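You operate a simulated robot arm through the tools that you are given. There is no shell and no other tool.

You are at the controls of a simulated robot arm. One attempt, no reset.

JOB
Move the tester's bobbin to the light box and switch the light on.
Fine: stand it on the middle of the glass; shut the tester lid again and switch the tester off. Set down upright: bobbin. Where these are worked on the way, their far stop is far enough and under half their travel is too little: tester lid.
Where things are to end (x, y in the base frame): bobbin within 0.03 m of [0.36, -0.18].
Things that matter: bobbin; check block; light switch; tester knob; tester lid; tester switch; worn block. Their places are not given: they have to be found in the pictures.

It is judged by the outcome, as a careful person would: the job done as asked, and still so three seconds after it is handed in. It fails if anything else is knocked over, pushed out of place, dropped, spilled or broken. Lids that push on must go on centred and level and be pressed home; caps that screw on are set level and turned clockwise until they are tight.

ROBOT AND FRAMES
A 7-joint arm with a two-finger parallel gripper, fixed in place. Base frame: the origin is at the foot of the arm, x ahead of it, y to its left, z up. Units: m, degrees, N and s.
With the tool pointing down near the work surface it reaches from about 0.24 to 0.62 m from the base axis. Its first joint turns from -66.0 to 66.0 degrees. Payload 2.6 kg.
The TCP is the grasp point between the finger pads, 0.03 m short of the fingertips. In the tool frame z runs along the fingers and y along their closing line. The gripper opens to 0.094 m. The fingers are 0.028 m wide and 0.01 m thick; the gripper's body (0.05 by 0.096 m) begins 0.055 m behind the TCP.
Orientation is that of the tool frame in the base frame, as a unit quaternion [x, y, z, w]. With the fingers straight down and closing along the base's y, the tool's x points along the base's -x, its y along +y and its z along -z.

CONTROLS
- The arm moves only by the tool drive_tool. Its argument "steps" is text: rows parted by semicolons, each of 7 numbers parted by spaces: the shift along the tool's x, y, z in m, then the turn, a rotation vector about the tool's x, y, z in degrees, then the gripper command, from -1 (shut) to 1 (fully open), values between in proportion. In form: tx ty tz wx wy wz jaw; .... A call has 1 to 20 rows; each row shifts and turns the commanded pose from where the row before left it, along the tool's axes as they then stand. Each row takes 0.2 s and may step no farther than 0.05 m and 8.6 degrees from the row before; otherwise, or with a gripper value out of range, the whole call is refused. Where a pose cannot be reached the arm comes as near as it can. A force on the tool above 80 N (or 10 N above the force at the start of the call, whichever is more), or a blocked arm, ends the call early, and 0.2 s more pass. The fingers move at their own pace (about 0.072 m/s each) and stop on an object; they squeeze with about 26 N. The grip force told is the motor's: it shows also when the fingers shut on nothing. Time passes only in rows, and 0.2 s behind the last, so rows that do not move let the fingers close. It gives the time, the measured TCP pose, the force on the tool (base axes), the opening and the grip force at its end, in the units of the frame above (readings bear some noise), with the torque about the TCP (base axes, N m) and any sound that the robot's microphone picked up, and new pictures: "show" is both (left out), scene, wrist or none.
- Cameras (640 x 400 px; columns grow to the right, rows downward): "scene" is fixed at [0.0399, 0.4484, 0.5664]; the picture's right is [-0.69, -0.73, 0.00], its down [-0.41, 0.39, -0.82] and it looks along [0.60, -0.57, -0.57] (base axes); focal length 280 px, centre (320, 200). "wrist" rides on the gripper at [0.076, 0.014, -0.102] in the tool frame; the picture's right is [-0.18, 0.98, 0.00], its down [-0.75, -0.14, -0.64] and it looks along [-0.63, -0.12, 0.77] (tool axes); focal length 243 px, centre (320, 200).
- locate(camera, pixels): for up to 12 pixels [column, row] of the newest picture of that camera ("zoom" is the newest enlarged one), the place [x, y, z] in the base frame of the surface seen there, good to about 0.002 m, but the place of the scene camera against the robot may be out by one fixed shift of up to 0.012 m in any direction. The clock stands still meanwhile.
- enlarge(camera, box): a new picture of the part [left, top, right, bottom] of that camera's present view, enlarged. The clock stands still meanwhile.
- close_job(): hands the job in; it is judged then, once.

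Open the gripper and draw the arm clear of the work before you hand the job in, unless the task says otherwise.

The tools are called after "Call:" as a command line: name --argument value ..., lists and objects as JSON in quotes. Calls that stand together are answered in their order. drive_tool: Moves the arm, as the interface text tells. Its arguments: {"type":"object","properties":{"steps":{"type":"string"},"show":{"type":"string","enum":["both","scene","wrist","none"]}},"required":["steps"]} The other tools are called the same way: locate (camera, pixels) gives the place of the surface under pixels of a picture; enlarge (camera, box) takes an enlarged picture of a part of a camera's view; close_job () hands the job in.

At the start:

```text
time_s: 0.0
ee_pos: [0.3787, 0.0585, 0.3378]
ee_rot: [-0.001, 1.0, 0.0, 0.0]
contact_force: [0.1, 0.4, 0.7]
ft_torque: [-0.02, -0.02, -0.01]
opening: 0.0943
finger_force: 0.1
```

scene: 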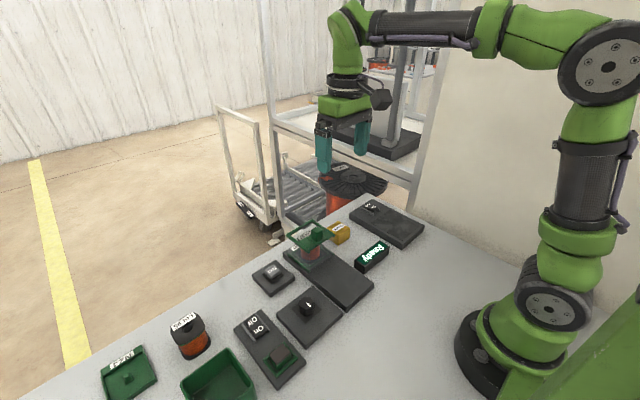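
wrist: 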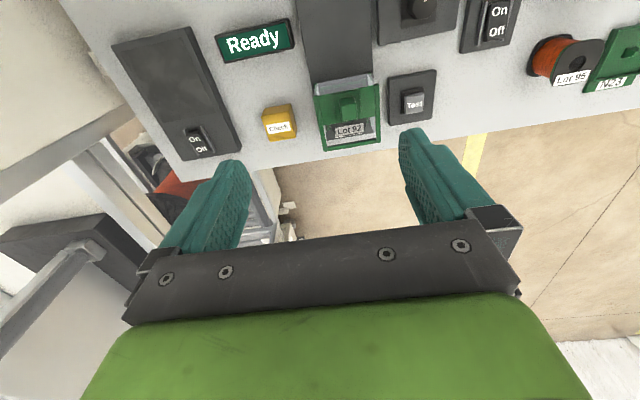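

I'll look closely at both views before moving: the tester with the green lid seems to sit around scene (310,245) and wrist (348,115).

Call:
enlarge --camera "scene" --box '[220, 180, 440, 318]'

Call:
enlarge --camera "wrist" --box '[100, 0, 640, 180]'

Call:
enlarge --camera "scene" --box '[90, 280, 330, 400]'

```text
2.90 times, centred on (330, 249) of scene
```

zoom: 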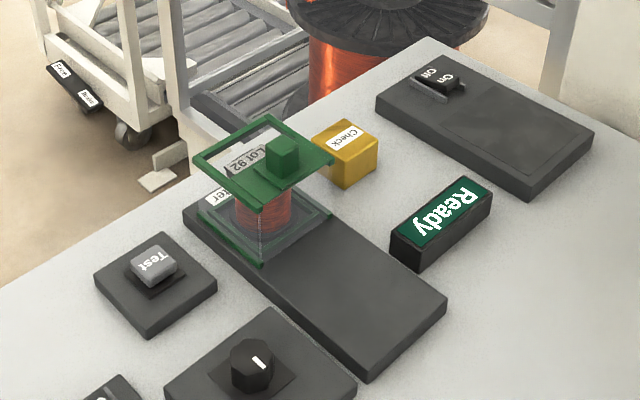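

```text
1.19 times, centred on (370, 90) of wrist
```

zoom: 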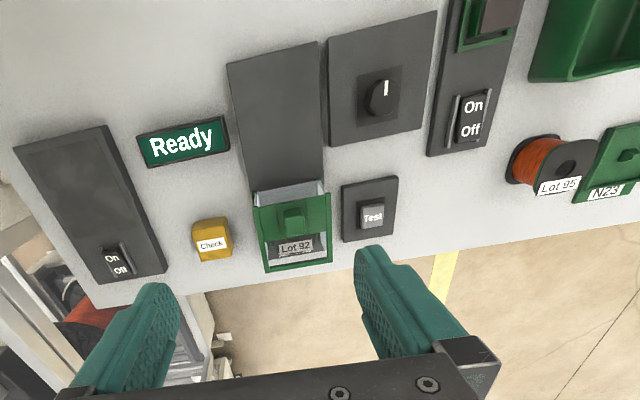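

```text
2.67 times, centred on (210, 340) of scene
```

zoom: 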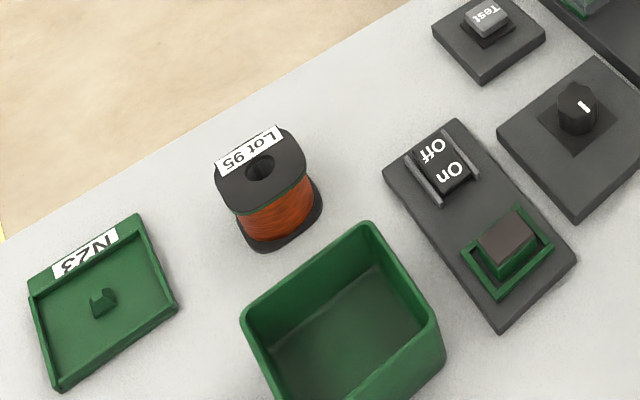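

The chamber with the green lid (scene zoom (265,160)) holds a bobbin; I'll get coordinates of the various parts from the wrist view and the scene view.

Call:
locate --camera "wrist" --pixels '[[348, 105], [322, 92], [374, 85], [326, 148], [378, 142], [350, 131], [412, 102], [280, 122], [200, 140], [180, 80], [255, 40], [335, 40]]'

Call:
locate --camera "scene" --pixels '[[318, 230], [308, 256], [305, 235], [288, 236], [334, 233], [309, 250], [371, 205], [272, 272], [340, 232], [306, 303], [258, 327], [281, 355]]'

```text
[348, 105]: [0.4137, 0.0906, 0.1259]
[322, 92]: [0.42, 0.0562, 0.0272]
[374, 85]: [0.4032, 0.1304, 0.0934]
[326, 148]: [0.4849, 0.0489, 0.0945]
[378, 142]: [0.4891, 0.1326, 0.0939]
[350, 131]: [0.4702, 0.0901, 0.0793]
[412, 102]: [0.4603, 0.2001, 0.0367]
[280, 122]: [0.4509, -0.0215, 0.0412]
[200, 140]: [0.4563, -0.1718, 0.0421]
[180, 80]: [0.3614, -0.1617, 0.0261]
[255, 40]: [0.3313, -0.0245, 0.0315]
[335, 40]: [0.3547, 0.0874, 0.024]
```

```text
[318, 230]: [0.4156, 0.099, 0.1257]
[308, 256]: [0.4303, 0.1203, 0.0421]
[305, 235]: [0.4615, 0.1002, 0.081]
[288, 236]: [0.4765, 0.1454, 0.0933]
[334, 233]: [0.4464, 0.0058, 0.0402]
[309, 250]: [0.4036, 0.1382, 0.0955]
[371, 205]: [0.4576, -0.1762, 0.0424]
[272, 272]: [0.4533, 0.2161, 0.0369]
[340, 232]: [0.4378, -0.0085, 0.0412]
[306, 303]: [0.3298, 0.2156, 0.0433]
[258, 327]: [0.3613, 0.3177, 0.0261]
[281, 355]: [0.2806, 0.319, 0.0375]
```

The lid's make-up matters, so I zoom tighter on the tester chamber, the switches and the dial.

Call:
enlarge --camera "scene" --box '[270, 205, 350, 285]'

Call:
enlarge --camera "scene" --box '[225, 280, 345, 390]'

Call:
enlarge --camera "wrist" --box '[290, 60, 450, 160]'

Call:
enlarge --camera "scene" --box '[340, 180, 440, 260]'

```text
5.00 times, centred on (310, 245) of scene
```

zoom: 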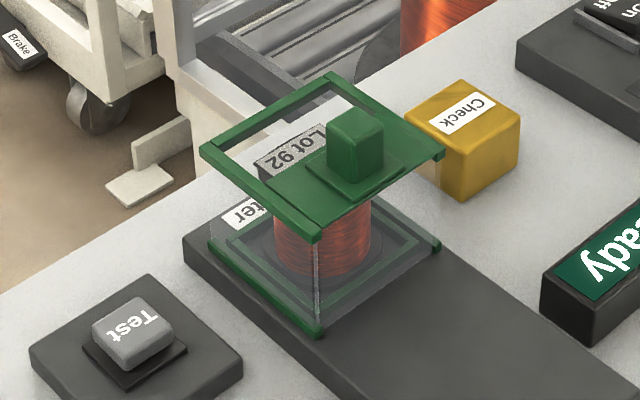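

```text
3.64 times, centred on (285, 335) of scene
```

zoom: 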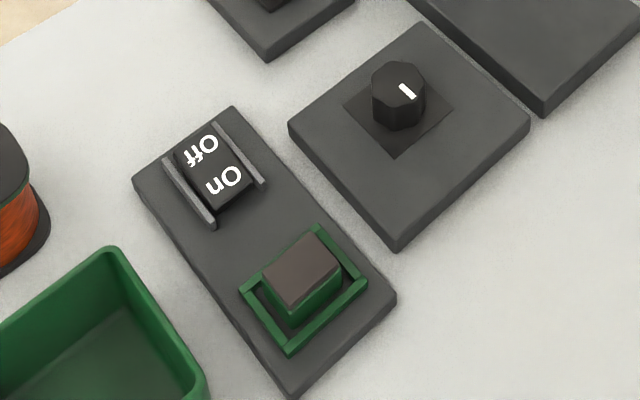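

```text
4.00 times, centred on (370, 110) of wrist
```

zoom: 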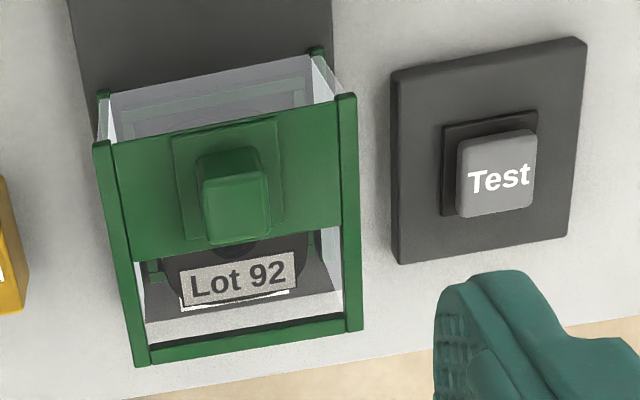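

```text
5.00 times, centred on (390, 220) of scene
```

zoom: 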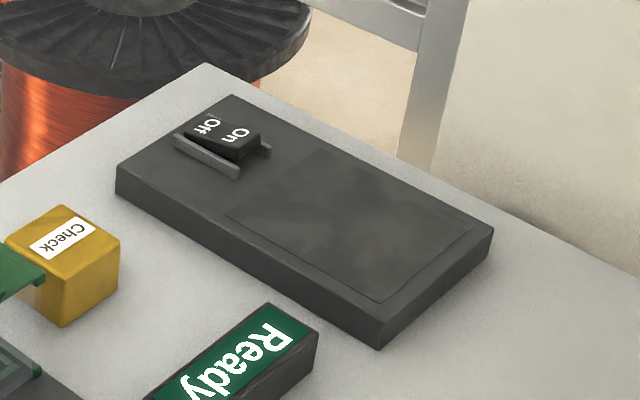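

The wrist view shows the tester On/Off rocker near (492,22) and the dial near (417,8); I enlarge those for their state, and the light rocker.

Call:
enlarge --camera "wrist" --box '[440, 0, 540, 63]'

Call:
enlarge --camera "wrist" --box '[160, 110, 260, 173]'

```text
6.35 times, centred on (490, 32) of wrist
```

zoom: 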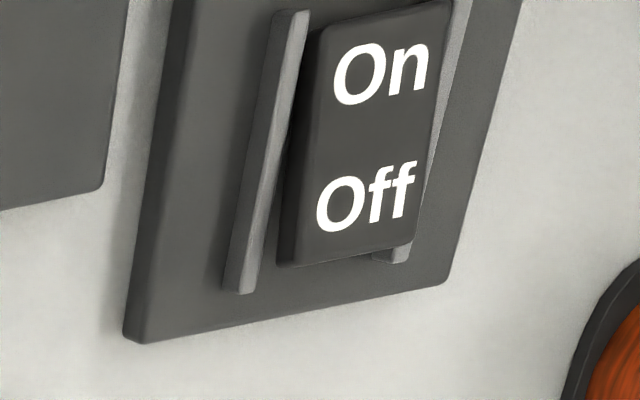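

```text
6.35 times, centred on (210, 142) of wrist
```

zoom: 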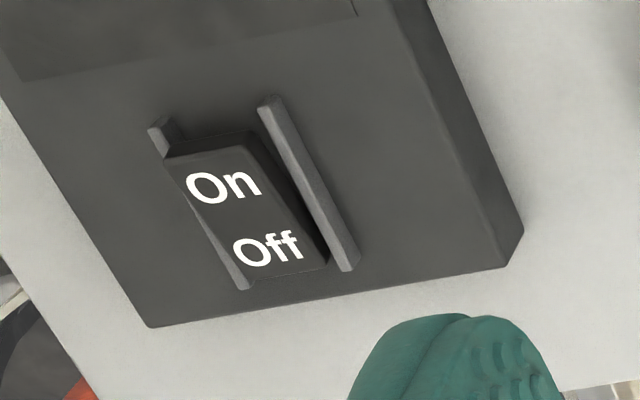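

Light rocker has its On end raised (off now), tester rocker has its Off end raised (on now). I move back and down a little to look closely at the lid and chamber.

Call:
drive_tool --steps "0.02 0.0075 0.022 0 0 0 1; 0.02 0.0075 0.022 0 0 0 1; 0.02 0.0075 0.022 0 0 0 1; 0.02 0.0075 0.022 0 0 0 1; 0 0 0 0 0 0 1" --show "both"

```text
time_s: 1.2
ee_pos: [0.2983, 0.0897, 0.2512]
ee_rot: [0.0, 1.0, -0.001, 0.0]
contact_force: [0.3, -0.5, -0.5]
ft_torque: [0.0, -0.02, 0.0]
opening: 0.0938
finger_force: 0.2
```

scene: 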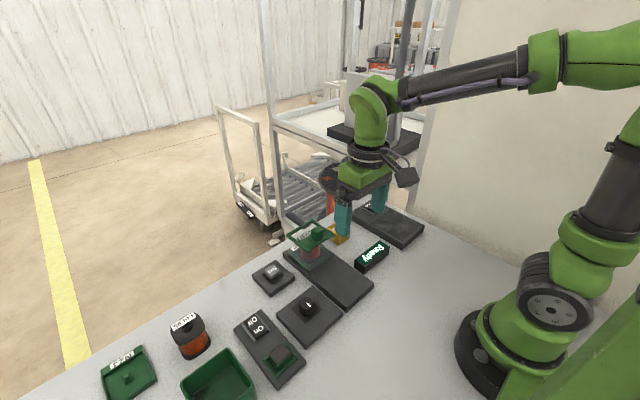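
wrist: 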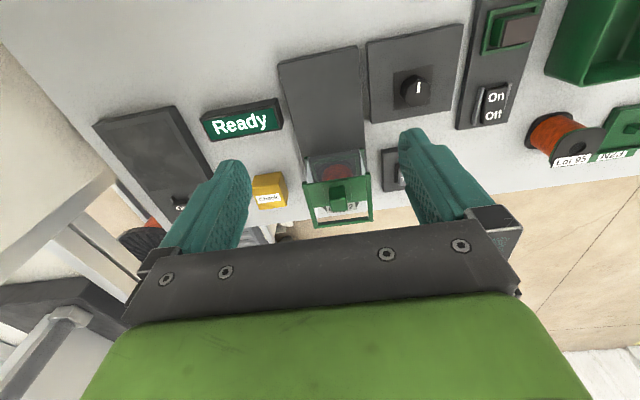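

The chamber is at wrist (338,185) now; I enlarge it.

Call:
enlarge --camera "wrist" --box '[280, 130, 400, 235]'

Call:
locate --camera "wrist" --pixels '[[335, 185], [305, 175], [368, 175], [308, 155], [366, 150], [318, 222], [370, 218], [322, 185], [350, 185], [340, 172], [325, 210], [350, 208]]'

```text
3.81 times, centred on (340, 182) of wrist
```

zoom: 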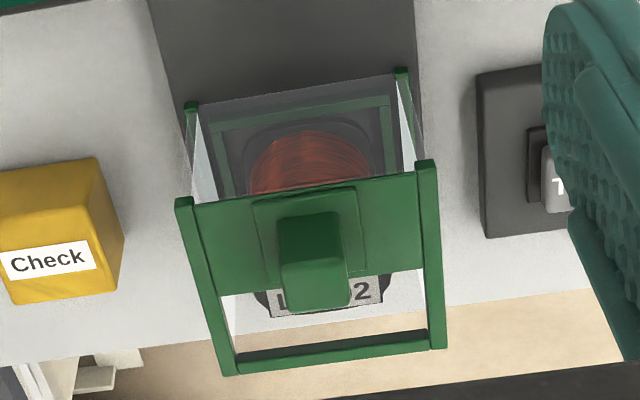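

```text
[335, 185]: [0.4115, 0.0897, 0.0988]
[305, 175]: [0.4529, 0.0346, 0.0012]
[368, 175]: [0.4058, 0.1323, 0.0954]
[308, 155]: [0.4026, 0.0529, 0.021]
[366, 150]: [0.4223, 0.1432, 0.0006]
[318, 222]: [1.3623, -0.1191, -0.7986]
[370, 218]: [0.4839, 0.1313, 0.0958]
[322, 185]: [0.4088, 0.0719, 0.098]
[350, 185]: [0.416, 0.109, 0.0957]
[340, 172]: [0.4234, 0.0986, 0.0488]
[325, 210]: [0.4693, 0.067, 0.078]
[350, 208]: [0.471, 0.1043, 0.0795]
```

I zoom in hard on the lid from the fixed camera to find a hinge or slide track.

Call:
enlarge --camera "scene" --box '[282, 214, 338, 249]'

Call:
enlarge --camera "scene" --box '[282, 240, 338, 275]'

Call:
enlarge --camera "wrist" --box '[300, 195, 380, 235]'

Call:
enlarge --camera "wrist" --box '[300, 140, 380, 190]'

```text
11.43 times, centred on (310, 232) of scene
```

zoom: 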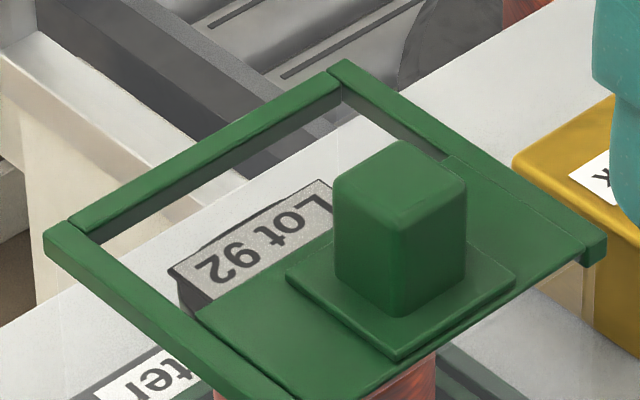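

```text
11.43 times, centred on (310, 258) of scene
```

zoom: 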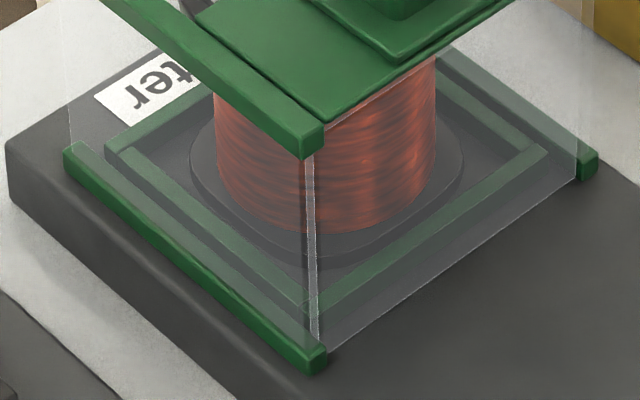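

```text
8.00 times, centred on (340, 215) of wrist
```

zoom: 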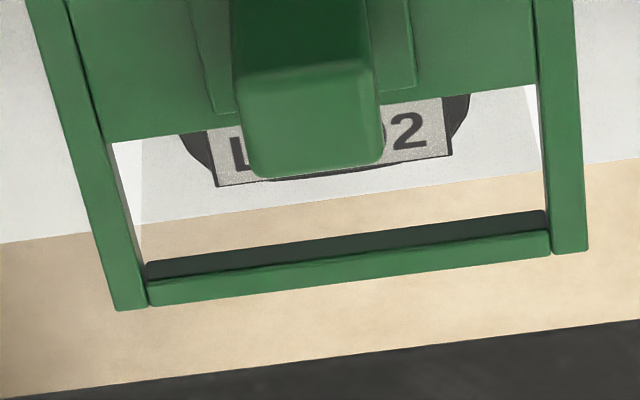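

```text
8.00 times, centred on (340, 165) of wrist
```

zoom: 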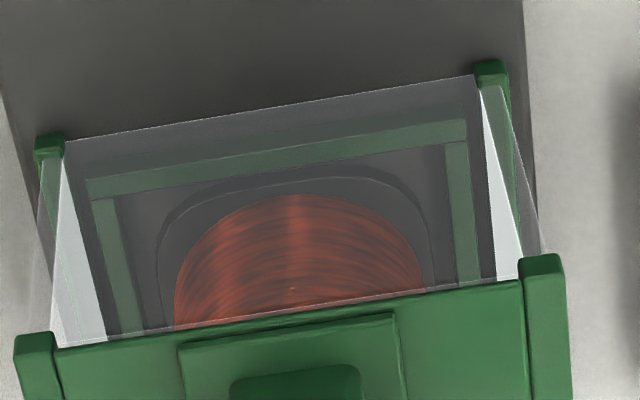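

The side walls, the -x wall and a top plate with a knob appear to be one glass hood with foot rails, open at the +x end. I re-zoom to measure the knob and the hood's edges precisely.

Call:
enlarge --camera "scene" --box '[282, 214, 338, 249]'

Call:
locate --camera "zoom" --pixels '[[400, 150], [345, 185], [455, 185], [400, 215], [345, 240], [400, 300], [450, 240], [60, 240], [580, 235], [330, 80], [220, 265], [400, 340]]'

Call:
locate --camera "wrist" --pixels '[[333, 190], [342, 190], [325, 193], [346, 193], [335, 208], [340, 200], [310, 180], [365, 178], [335, 167], [336, 222], [345, 225], [330, 180]]'

```text
11.43 times, centred on (310, 232) of scene
```

zoom: 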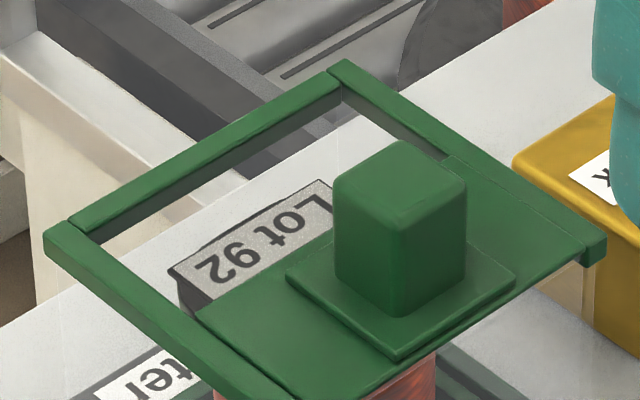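

```text
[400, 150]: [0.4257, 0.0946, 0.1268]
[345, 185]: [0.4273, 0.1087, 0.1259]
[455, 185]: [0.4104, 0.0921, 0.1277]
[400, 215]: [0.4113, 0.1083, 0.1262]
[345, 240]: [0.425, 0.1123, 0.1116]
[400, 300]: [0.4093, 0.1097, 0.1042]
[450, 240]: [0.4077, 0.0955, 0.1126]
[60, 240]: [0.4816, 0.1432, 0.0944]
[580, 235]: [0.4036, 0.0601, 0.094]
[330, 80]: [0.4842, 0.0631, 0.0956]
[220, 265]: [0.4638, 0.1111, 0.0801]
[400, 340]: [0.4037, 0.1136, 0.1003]
```

```text
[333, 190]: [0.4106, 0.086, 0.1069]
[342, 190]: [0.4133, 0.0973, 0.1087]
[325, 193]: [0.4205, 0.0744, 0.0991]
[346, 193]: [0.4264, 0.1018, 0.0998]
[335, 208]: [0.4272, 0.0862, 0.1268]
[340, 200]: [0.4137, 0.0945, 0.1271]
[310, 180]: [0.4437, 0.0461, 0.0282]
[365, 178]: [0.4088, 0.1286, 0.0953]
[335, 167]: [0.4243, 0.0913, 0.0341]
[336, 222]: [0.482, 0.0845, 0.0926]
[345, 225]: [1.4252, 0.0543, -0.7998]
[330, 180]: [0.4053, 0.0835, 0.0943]
```

Wrist readings put the lid knob's centre at about (0.419, 0.091), z 0.10–0.127 (the scene camera reads about 0.01 high in y). I move above it with the jaws partly closed, without touching yet.

Call:
drive_tool --steps "-0.03 0 0.01 0 0 0 0.3; -0.03 0 0.01 0 0 0 0.3; -0.03 0 0.015 0 0 0 0.3; -0.031 0.001 0.016 0 0 0 0.3; 0 0 0 0 0 0 0.3" --show "both"

```text
time_s: 2.4
ee_pos: [0.4179, 0.0905, 0.1969]
ee_rot: [-0.001, 1.0, 0.0, 0.0]
contact_force: [0.3, 0.4, -1.2]
ft_torque: [0.02, -0.02, 0.0]
opening: 0.061
finger_force: 0.0
```

scene: 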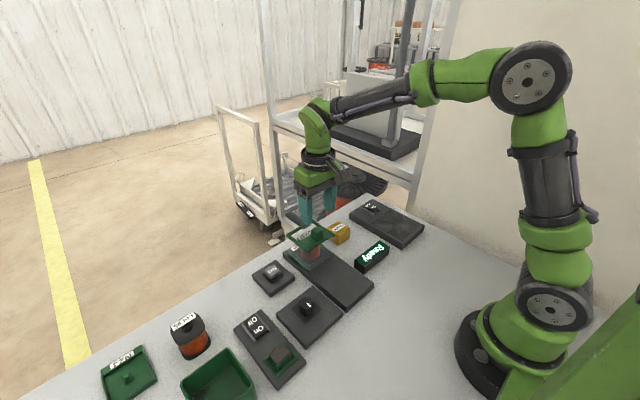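
wrist: 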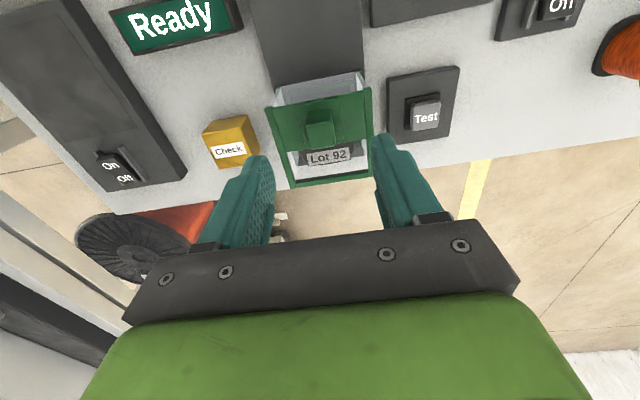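

The knob is at wrist (320,130), directly under the jaws by geometry; I check its faces with locate before descending.

Call:
locate --camera "wrist" --pixels '[[310, 128], [333, 126], [322, 136], [320, 122], [312, 140], [332, 138], [321, 115], [322, 143]]'

Call:
enlarge --camera "wrist" --box '[260, 65, 380, 195]'

```text
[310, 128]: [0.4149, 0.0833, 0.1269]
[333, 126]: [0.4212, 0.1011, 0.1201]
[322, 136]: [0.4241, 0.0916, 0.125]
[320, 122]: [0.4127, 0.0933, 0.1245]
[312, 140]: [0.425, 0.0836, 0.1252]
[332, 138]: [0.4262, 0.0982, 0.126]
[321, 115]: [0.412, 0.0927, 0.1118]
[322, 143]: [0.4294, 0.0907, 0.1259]
```

```text
3.08 times, centred on (320, 130) of wrist
```

zoom: 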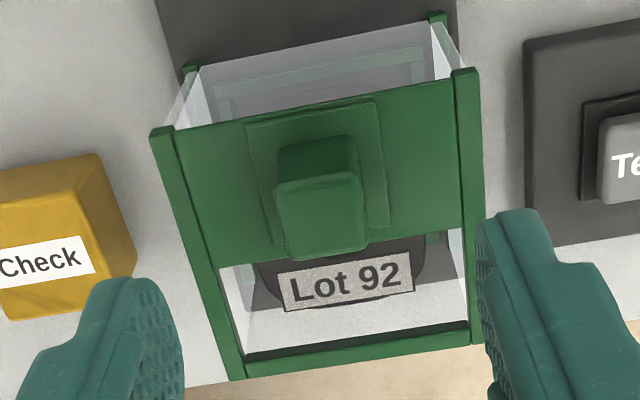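

The knob spans x 0.411–0.430, y 0.082–0.101. I descend so that the tips stop at z≈0.107, above the boss plate (0.100), and close gently.

Call:
drive_tool --steps "-0.0025 0.001 0.02 0 0 0 0.1; 0 0 0.02 0 0 0 0.1; 0 0 0.012 0 0 0 0.1; 0 0 0.008 0 0 0 0.1; 0 0 0 0 0 0 -1; 0 0 0 0 0 0 -1; 0 0 0 0 0 0 -1" --show "both"

```text
time_s: 4.0
ee_pos: [0.4226, 0.0902, 0.1384]
ee_rot: [0.001, 1.0, 0.0, 0.0]
contact_force: [0.0, -7.2, -3.2]
ft_torque: [0.01, -0.15, 0.07]
opening: 0.0219
finger_force: 45.8
```

scene: 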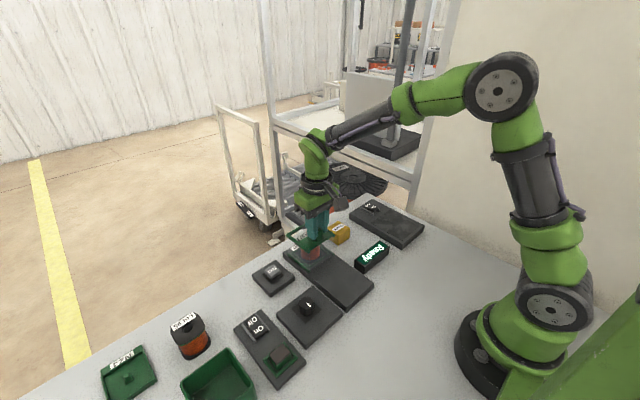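
wrist: 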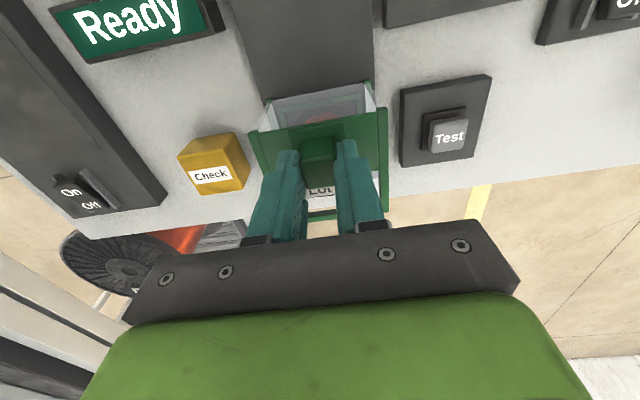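

The knob is gripped (opening 0.022). I try a gentle pull toward the robot (-x, 6 mm commanded) and read the force.

Call:
drive_tool --steps "0.002 -0.001 0 0 0 0 -1; 0.002 0 0 0 0 0 -1; 0.002 0 0 0 0 0 -1; 0 0 0 0 0 0 -1" --show "wrist"

```text
time_s: 5.0
ee_pos: [0.4165, 0.0898, 0.1381]
ee_rot: [0.0, 1.0, 0.0, 0.0]
contact_force: [0.9, -6.4, -18.4]
ft_torque: [-0.05, -1.27, -0.13]
opening: 0.0219
finger_force: 45.0
```

wrist: 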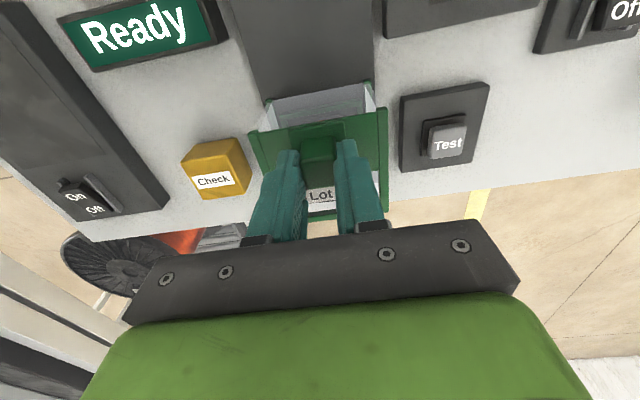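

The lid followed 6 mm with little x force, but the tool now feels -18 N in z. I look at the hood closely for tilt or translation before going on.

Call:
drive_tool --steps "0 0 0 0 0 0 -1" --show "both"

Call:
enlarge --camera "scene" --box '[270, 205, 350, 285]'

Call:
enlarge --camera "wrist" --box '[240, 70, 400, 230]'

```text
time_s: 5.4
ee_pos: [0.4159, 0.0896, 0.1392]
ee_rot: [0.0, 1.0, -0.001, -0.001]
contact_force: [1.3, -7.4, -21.3]
ft_torque: [-0.12, -1.19, 0.05]
opening: 0.0221
finger_force: 45.3
```

scene: 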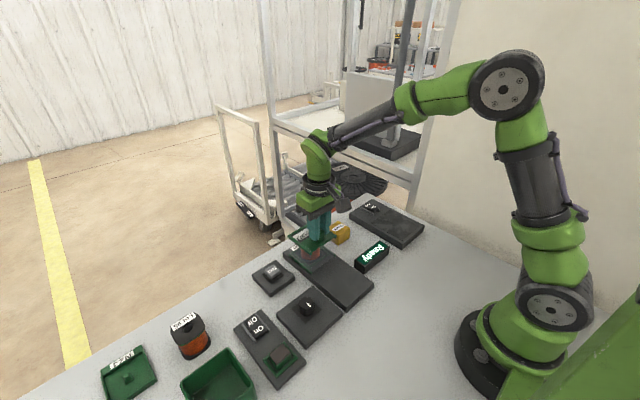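
wrist: 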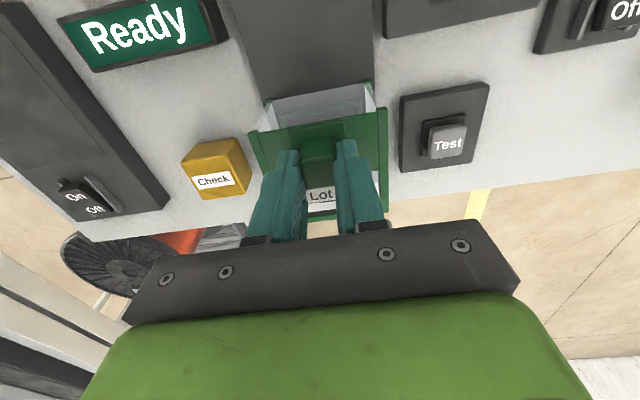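

```text
5.00 times, centred on (310, 245) of scene
```

zoom: 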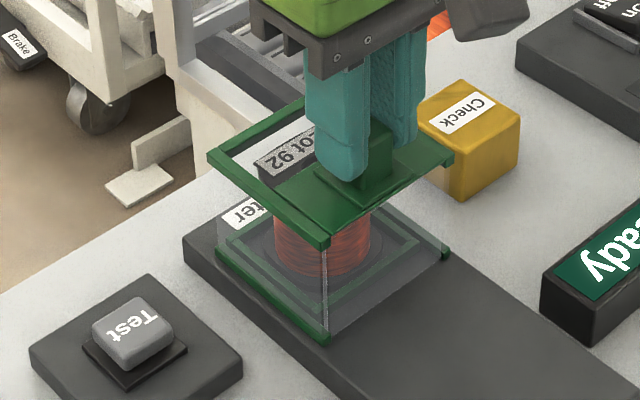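

```text
2.50 times, centred on (320, 150) of wrist
```

zoom: 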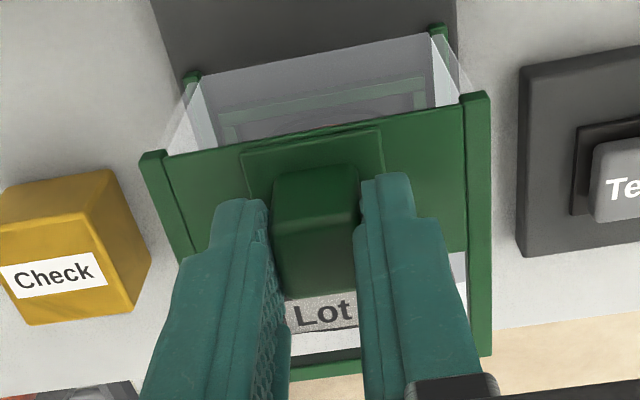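

The whole hood translated toward -x (foot rails moved with it), so it is a slide. I continue pulling in 5 mm rows with a slight downward trim to ease the z load.

Call:
drive_tool --steps "0.005 0 0.001 0 0 0 -1; 0.005 0 0 0 0 0 -1; 0.005 0 0 0 0 0 -1; 0.005 0 0 0 0 0 -1; 0.005 0 0 0 0 0 -1; 0.005 0 0 0 0 0 -1; 0 0 0 0 0 0 -1" --show "both"

```text
time_s: 7.0
ee_pos: [0.3863, 0.0899, 0.14]
ee_rot: [0.0, 1.0, 0.0, 0.0]
contact_force: [1.4, -15.9, -2.0]
ft_torque: [-0.29, 0.42, -0.1]
opening: 0.022
finger_force: 45.4
```

scene: 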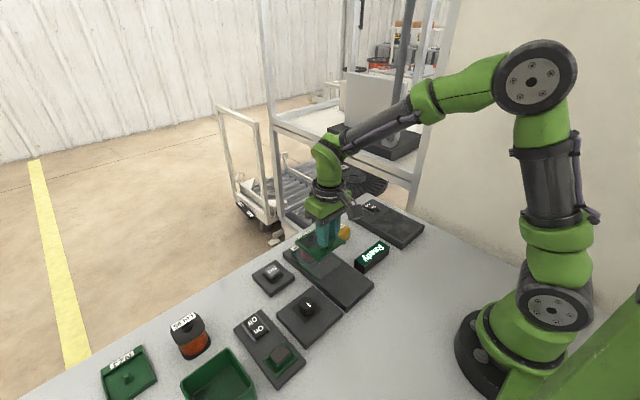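
wrist: 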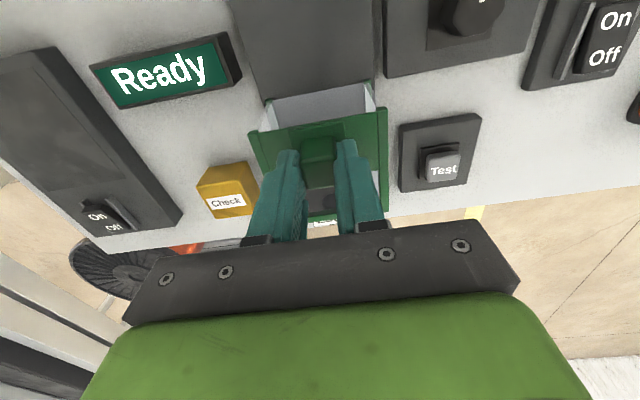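

The slide runs freely (Fx ~1 N); Fy grew to -16 N so the track trends slightly to -y. I trim y by -2 mm and continue.

Call:
drive_tool --steps "0.005 -0.001 0 0 0 0 -1; 0.005 -0.001 0 0 0 0 -1; 0.005 0 0 0 0 0 -1; 0.005 0 0 0 0 0 -1; 0.005 -0.0005 0 0 0 0 -1; 0.005 0 0 0 0 0 -1; 0 0 0 0 0 0 -1" --show "both"

```text
time_s: 8.6
ee_pos: [0.3565, 0.0906, 0.1394]
ee_rot: [-0.002, 1.0, 0.002, 0.0]
contact_force: [2.5, 21.0, -6.5]
ft_torque: [0.17, -1.48, -0.41]
opening: 0.0218
finger_force: 44.9
```

scene: 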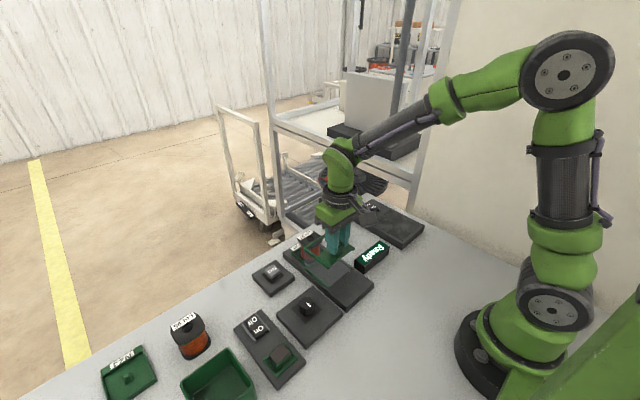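
wrist: 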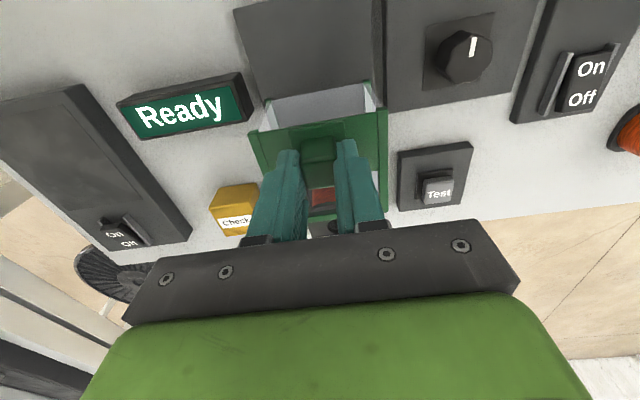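

Fy flipped to +21 N, so the track is straight along x; I put back 1.5 mm in y and continue to the far stop in smaller rows.

Call:
drive_tool --steps "0.004 0.0015 0 0 0 0 -1; 0.004 0 0 0 0 0 -1; 0.004 0 0 0 0 0 -1; 0.004 0 0 0 0 0 -1; 0.004 0 0 0 0 0 -1; 0 0 0 0 0 0 -1" --show "both"

```text
time_s: 10.0
ee_pos: [0.338, 0.0901, 0.1391]
ee_rot: [0.001, 1.0, -0.001, -0.001]
contact_force: [-0.8, 13.8, 11.3]
ft_torque: [0.28, 1.01, 0.15]
opening: 0.0219
finger_force: 44.8
```

scene: 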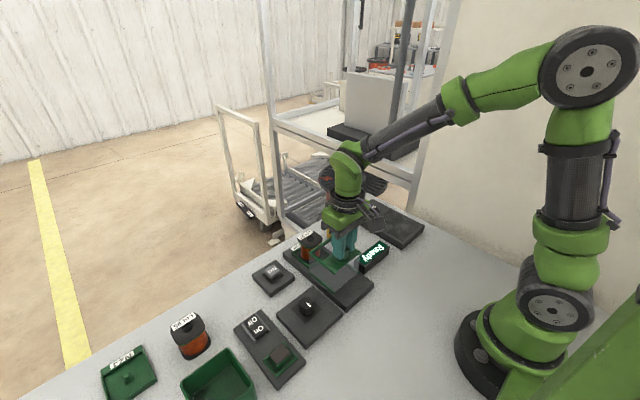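
wrist: 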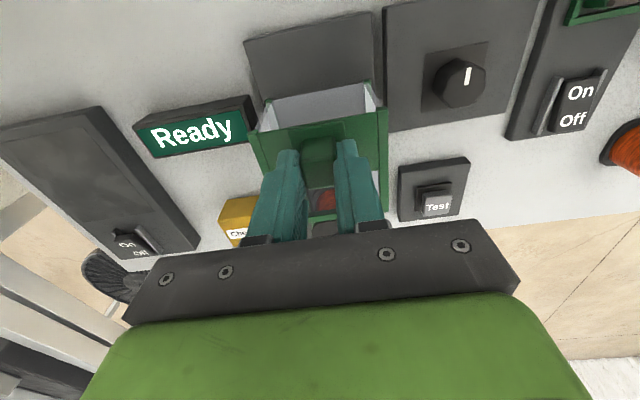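

Still free. I check the distance left on the base plate and the bobbin's state in a zoom before going further.

Call:
enlarge --camera "scene" --box '[270, 215, 390, 310]'

Call:
locate --camera "wrist" --pixels '[[250, 45], [370, 16], [310, 30], [310, 102], [320, 60], [330, 205]]'

```text
4.21 times, centred on (330, 262) of scene
```

zoom: 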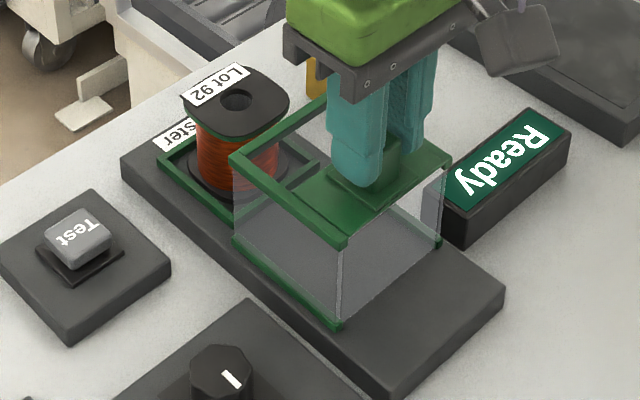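

```text
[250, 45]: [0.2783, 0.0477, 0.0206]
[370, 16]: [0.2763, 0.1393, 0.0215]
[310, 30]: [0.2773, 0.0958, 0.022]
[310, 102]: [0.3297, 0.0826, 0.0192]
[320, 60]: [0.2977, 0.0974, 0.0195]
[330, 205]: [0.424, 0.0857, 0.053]
```

The bobbin (Lot 92) is almost uncovered, and about 35 mm of plate remain. I continue in small rows to find the far stop.

Call:
drive_tool --steps "0.004 0.001 0 0 0 0 -1; 0.004 0 0 0 0 0 -1; 0.003 0 0 0 0 0 -1; 0.003 0 0 0 0 0 -1; 0 0 0 0 0 0 -1" --show "both"

```text
time_s: 11.2
ee_pos: [0.3226, 0.0913, 0.1385]
ee_rot: [-0.001, 1.0, 0.0, 0.001]
contact_force: [1.4, -1.0, 15.1]
ft_torque: [0.0, -0.26, 0.0]
opening: 0.022
finger_force: 45.5
```

scene: 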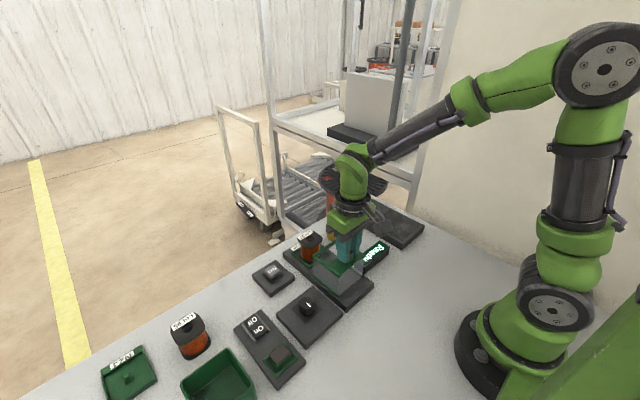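
wrist: 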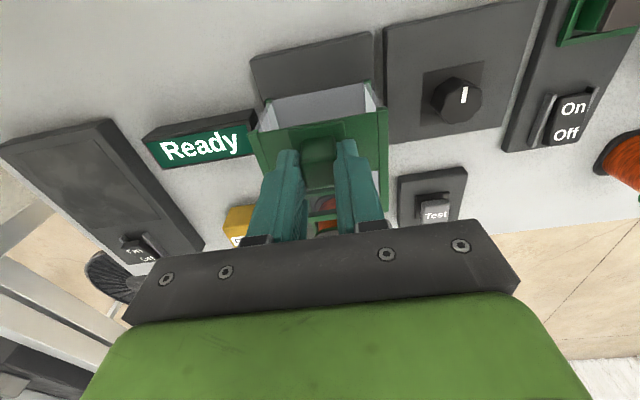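

Travel 0.10 m so far, y force now balanced. A few more 2 mm rows to find the stop.

Call:
drive_tool --steps "0.003 0 -0.001 0 0 0 -1; 0.002 0 0 0 0 0 -1; 0.002 0 0 0 0 0 -1; 0.002 0 0 0 0 0 -1; 0 0 0 0 0 0 -1" --show "both"

```text
time_s: 12.4
ee_pos: [0.3131, 0.0897, 0.1373]
ee_rot: [0.0, 1.0, 0.0, 0.0]
contact_force: [0.0, -10.2, 10.1]
ft_torque: [-0.26, 0.18, 0.31]
opening: 0.0217
finger_force: 44.8
```

scene: 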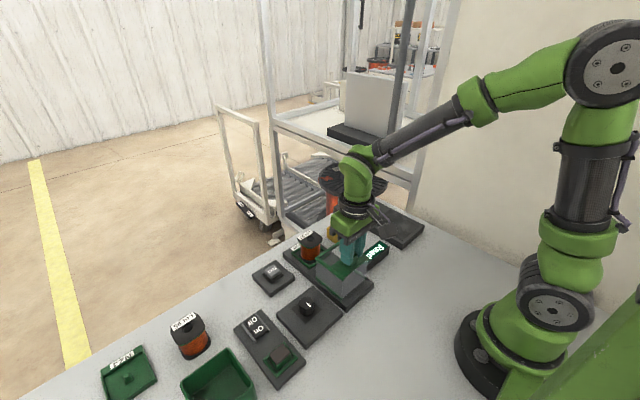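
wrist: 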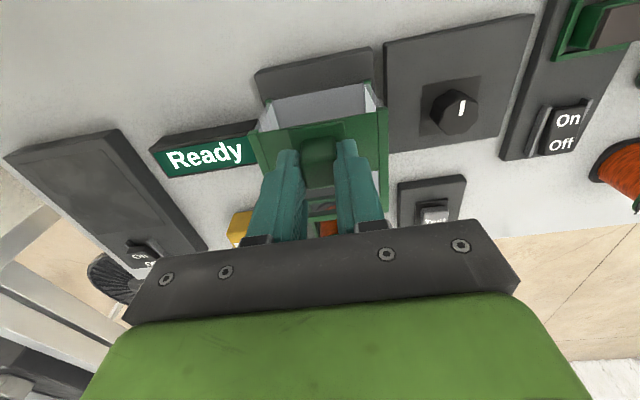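

No stop yet at 0.11 m; the stop should be near the plate end (x≈0.276). I continue in 3 mm rows.

Call:
drive_tool --steps "0.003 -0.0005 -0.0005 0 0 0 -1; 0.003 0 0 0 0 0 -1; 0.003 0 0 0 0 0 -1; 0 0 0 0 0 0 -1" --show "both"

Call:
enlarge --camera "scene" --box '[270, 215, 390, 310]'

```text
time_s: 13.4
ee_pos: [0.3066, 0.0896, 0.1402]
ee_rot: [-0.001, 1.0, 0.0, 0.004]
contact_force: [28.9, -1.3, -25.9]
ft_torque: [-0.01, -0.43, -0.36]
opening: 0.0219
finger_force: 44.8
```

scene: 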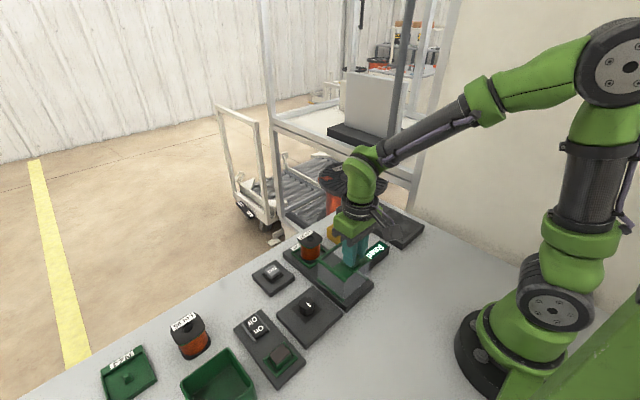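
wrist: 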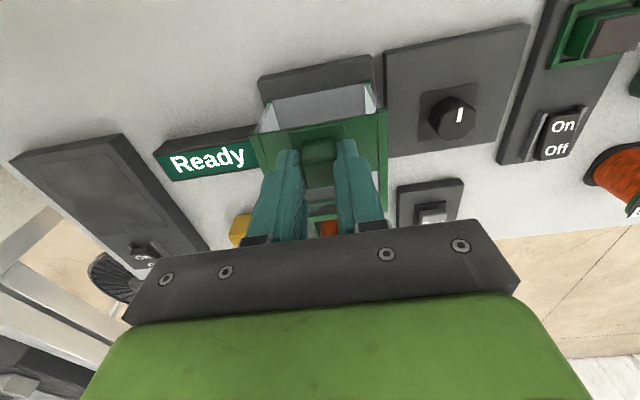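

```text
4.21 times, centred on (330, 262) of scene
```

zoom: 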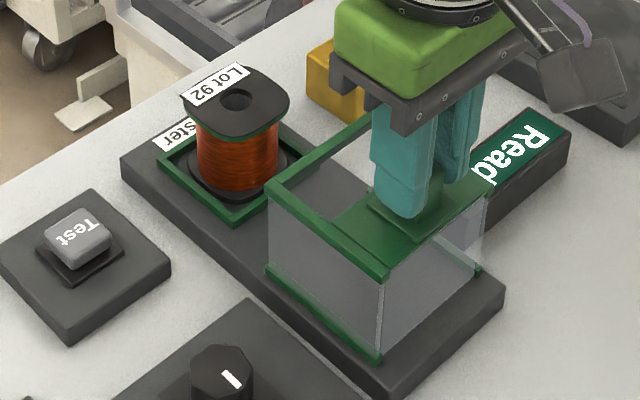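

The far stop is reached (Fx +29 N at x≈0.307) and the bobbin stands fully clear. I ease off 2 mm, release the knob and rise straight up.

Call:
drive_tool --steps "-0.002 0 0.001 0 0 0 -1; 0 0 0 0 0 0 -0.2; 0 0 0 0 0 0 0; 0 0 0 0 0 0 0.1; 0 0 -0.02 0 0 0 0.1; 0 0 -0.03 0 0 0 0.1; 0 0 -0.04 0 0 0 0.5; 0 0 -0.03 0 0 0 1; 0 0 0 0 0 0 1" --show "both"

```text
time_s: 15.4
ee_pos: [0.305, 0.0897, 0.2582]
ee_rot: [0.0, 1.0, 0.0, 0.0]
contact_force: [-0.7, -0.6, -0.1]
ft_torque: [-0.01, -0.01, 0.02]
opening: 0.094
finger_force: 0.1
```

scene: 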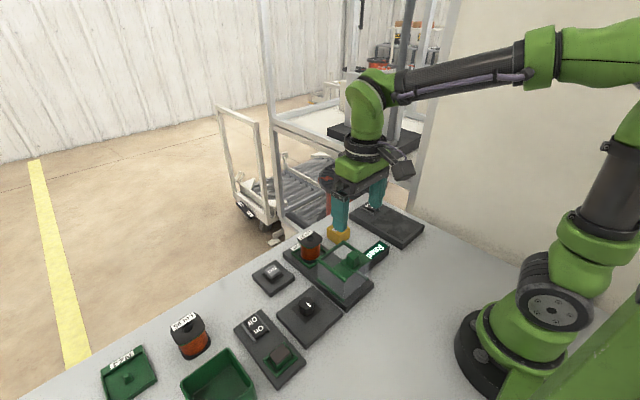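
wrist: 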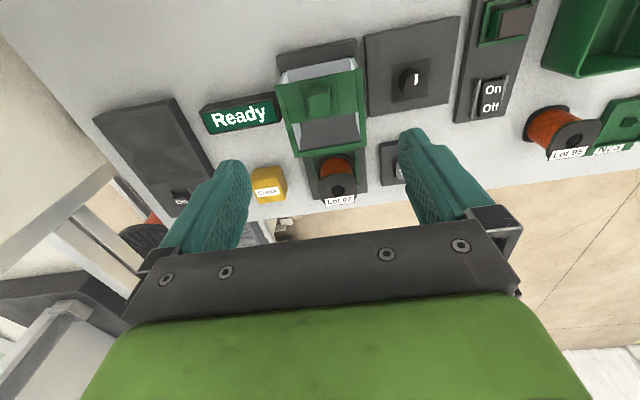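

The lid is parked open and the bobbin shows at wrist (337,180). I zoom in and measure it.

Call:
enlarge --camera "wrist" --box '[295, 140, 385, 215]'

Call:
locate --camera "zoom" --pixels '[[320, 200], [300, 260], [230, 260], [395, 240], [310, 290], [310, 220], [250, 225], [370, 215], [300, 130], [280, 330], [350, 320], [220, 300]]'

Call:
enlarge --camera "scene" --box '[275, 220, 345, 275]'

```text
5.33 times, centred on (340, 178) of wrist
```

zoom: 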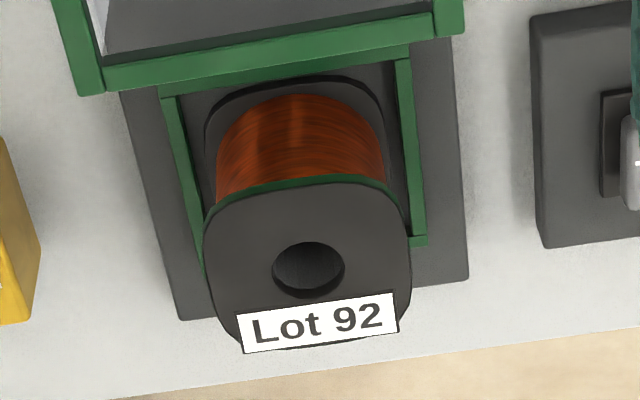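

```text
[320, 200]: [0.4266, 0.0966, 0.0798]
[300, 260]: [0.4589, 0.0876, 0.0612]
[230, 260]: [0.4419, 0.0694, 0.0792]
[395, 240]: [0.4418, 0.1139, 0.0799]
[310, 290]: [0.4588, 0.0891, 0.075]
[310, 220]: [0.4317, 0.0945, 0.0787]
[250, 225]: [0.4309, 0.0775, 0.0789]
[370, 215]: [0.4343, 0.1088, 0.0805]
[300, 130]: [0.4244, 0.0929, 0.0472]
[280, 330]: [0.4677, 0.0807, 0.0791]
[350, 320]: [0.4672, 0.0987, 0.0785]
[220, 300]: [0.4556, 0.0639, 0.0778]
```

```text
7.27 times, centred on (310, 248) of scene
```

zoom: 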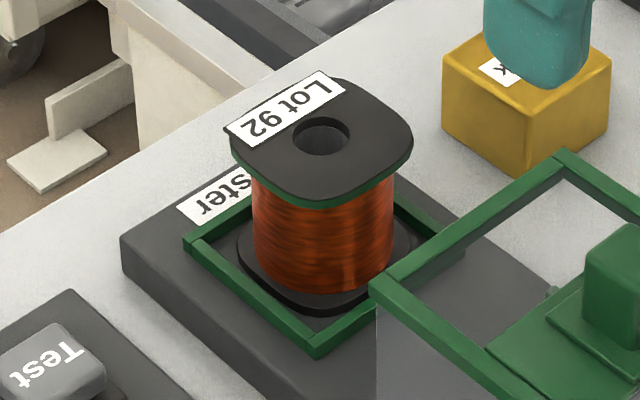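

I re-zoom the wrist view to measure the flange outline, the socket frame and the bobbin centre more exactly.

Call:
enlarge --camera "wrist" --box '[295, 140, 385, 215]'

Call:
locate --camera "zoom" --pixels '[[208, 250], [209, 270], [212, 290], [406, 225], [407, 250], [408, 280], [275, 192], [345, 186], [290, 345], [370, 335], [180, 180], [405, 130]]'

Call:
locate --camera "zoom" --pixels '[[290, 70], [420, 238], [168, 130], [400, 60], [150, 250], [450, 200], [280, 80], [275, 268], [342, 265], [300, 242], [230, 120], [360, 100]]'

```text
5.33 times, centred on (340, 178) of wrist
```

zoom: 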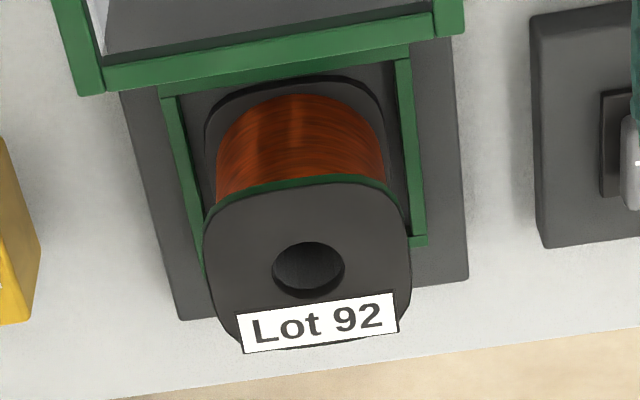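

```text
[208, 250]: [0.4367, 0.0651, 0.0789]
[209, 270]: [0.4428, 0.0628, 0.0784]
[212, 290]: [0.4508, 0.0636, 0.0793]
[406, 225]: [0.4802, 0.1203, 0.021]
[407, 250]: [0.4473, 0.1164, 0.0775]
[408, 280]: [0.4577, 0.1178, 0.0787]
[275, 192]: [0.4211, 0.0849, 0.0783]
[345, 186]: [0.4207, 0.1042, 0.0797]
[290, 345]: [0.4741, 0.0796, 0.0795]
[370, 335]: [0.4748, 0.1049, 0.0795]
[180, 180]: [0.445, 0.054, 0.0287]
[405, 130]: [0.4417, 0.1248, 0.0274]
```

```text
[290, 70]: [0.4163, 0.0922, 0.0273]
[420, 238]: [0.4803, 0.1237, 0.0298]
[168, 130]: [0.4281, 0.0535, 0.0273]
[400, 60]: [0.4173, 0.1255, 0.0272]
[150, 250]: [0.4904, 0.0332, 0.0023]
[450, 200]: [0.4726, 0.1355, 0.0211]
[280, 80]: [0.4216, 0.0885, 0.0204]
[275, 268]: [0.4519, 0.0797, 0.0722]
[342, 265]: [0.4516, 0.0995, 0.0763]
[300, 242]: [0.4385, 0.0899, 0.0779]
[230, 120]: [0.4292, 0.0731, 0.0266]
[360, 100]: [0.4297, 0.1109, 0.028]
```

The flange spans x 0.4205–0.4755, y 0.063–0.118 (centre 0.448, 0.0905), top at z 0.079, with the socket frame only up to z 0.029. I move above it with jaws fully open.

Call:
drive_tool --steps "-0.036 0 0.01 0 0 0 1; -0.036 0 0.01 0 0 0 1; -0.036 0.0005 0.015 0 0 0 1; -0.035 0.0005 0.023 0 0 0 1; 0 0 0.03 0 0 0 1; 0 0 0 0 0 0 1" --show "both"

```text
time_s: 16.8
ee_pos: [0.448, 0.0914, 0.1698]
ee_rot: [0.0, 1.0, 0.0, 0.001]
contact_force: [-0.3, -0.3, -0.1]
ft_torque: [0.01, 0.01, 0.0]
opening: 0.0939
finger_force: 0.2
```

scene: 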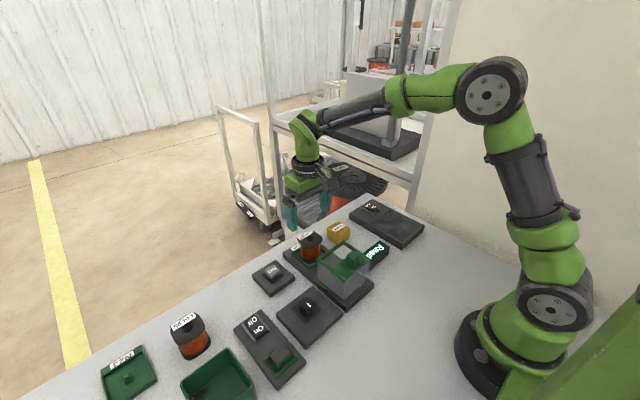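
wrist: 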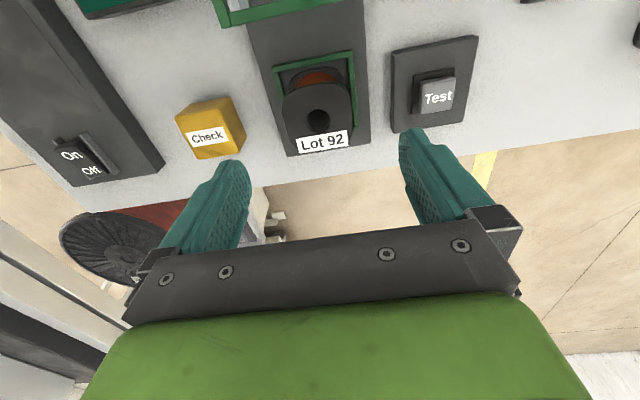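

The bobbin's flange is at wrist (318,112). I re-measure its edges from here before going down.

Call:
enlarge --camera "wrist" --box '[260, 40, 380, 160]'

Call:
locate --camera "wrist" --pixels '[[286, 110], [288, 120], [348, 100], [350, 112], [305, 89], [328, 86], [318, 112], [300, 105], [340, 105], [322, 138]]'

```text
3.33 times, centred on (320, 100) of wrist
```

zoom: 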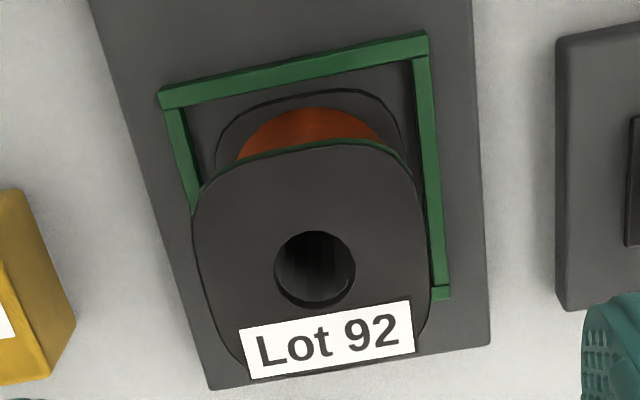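

```text
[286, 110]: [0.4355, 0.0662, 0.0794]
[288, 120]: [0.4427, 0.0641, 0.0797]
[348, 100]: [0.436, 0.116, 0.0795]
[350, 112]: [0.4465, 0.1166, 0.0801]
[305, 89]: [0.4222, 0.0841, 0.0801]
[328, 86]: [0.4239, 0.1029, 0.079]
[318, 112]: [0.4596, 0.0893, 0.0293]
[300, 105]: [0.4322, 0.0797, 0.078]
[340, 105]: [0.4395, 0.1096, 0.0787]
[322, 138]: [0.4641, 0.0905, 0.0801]
```

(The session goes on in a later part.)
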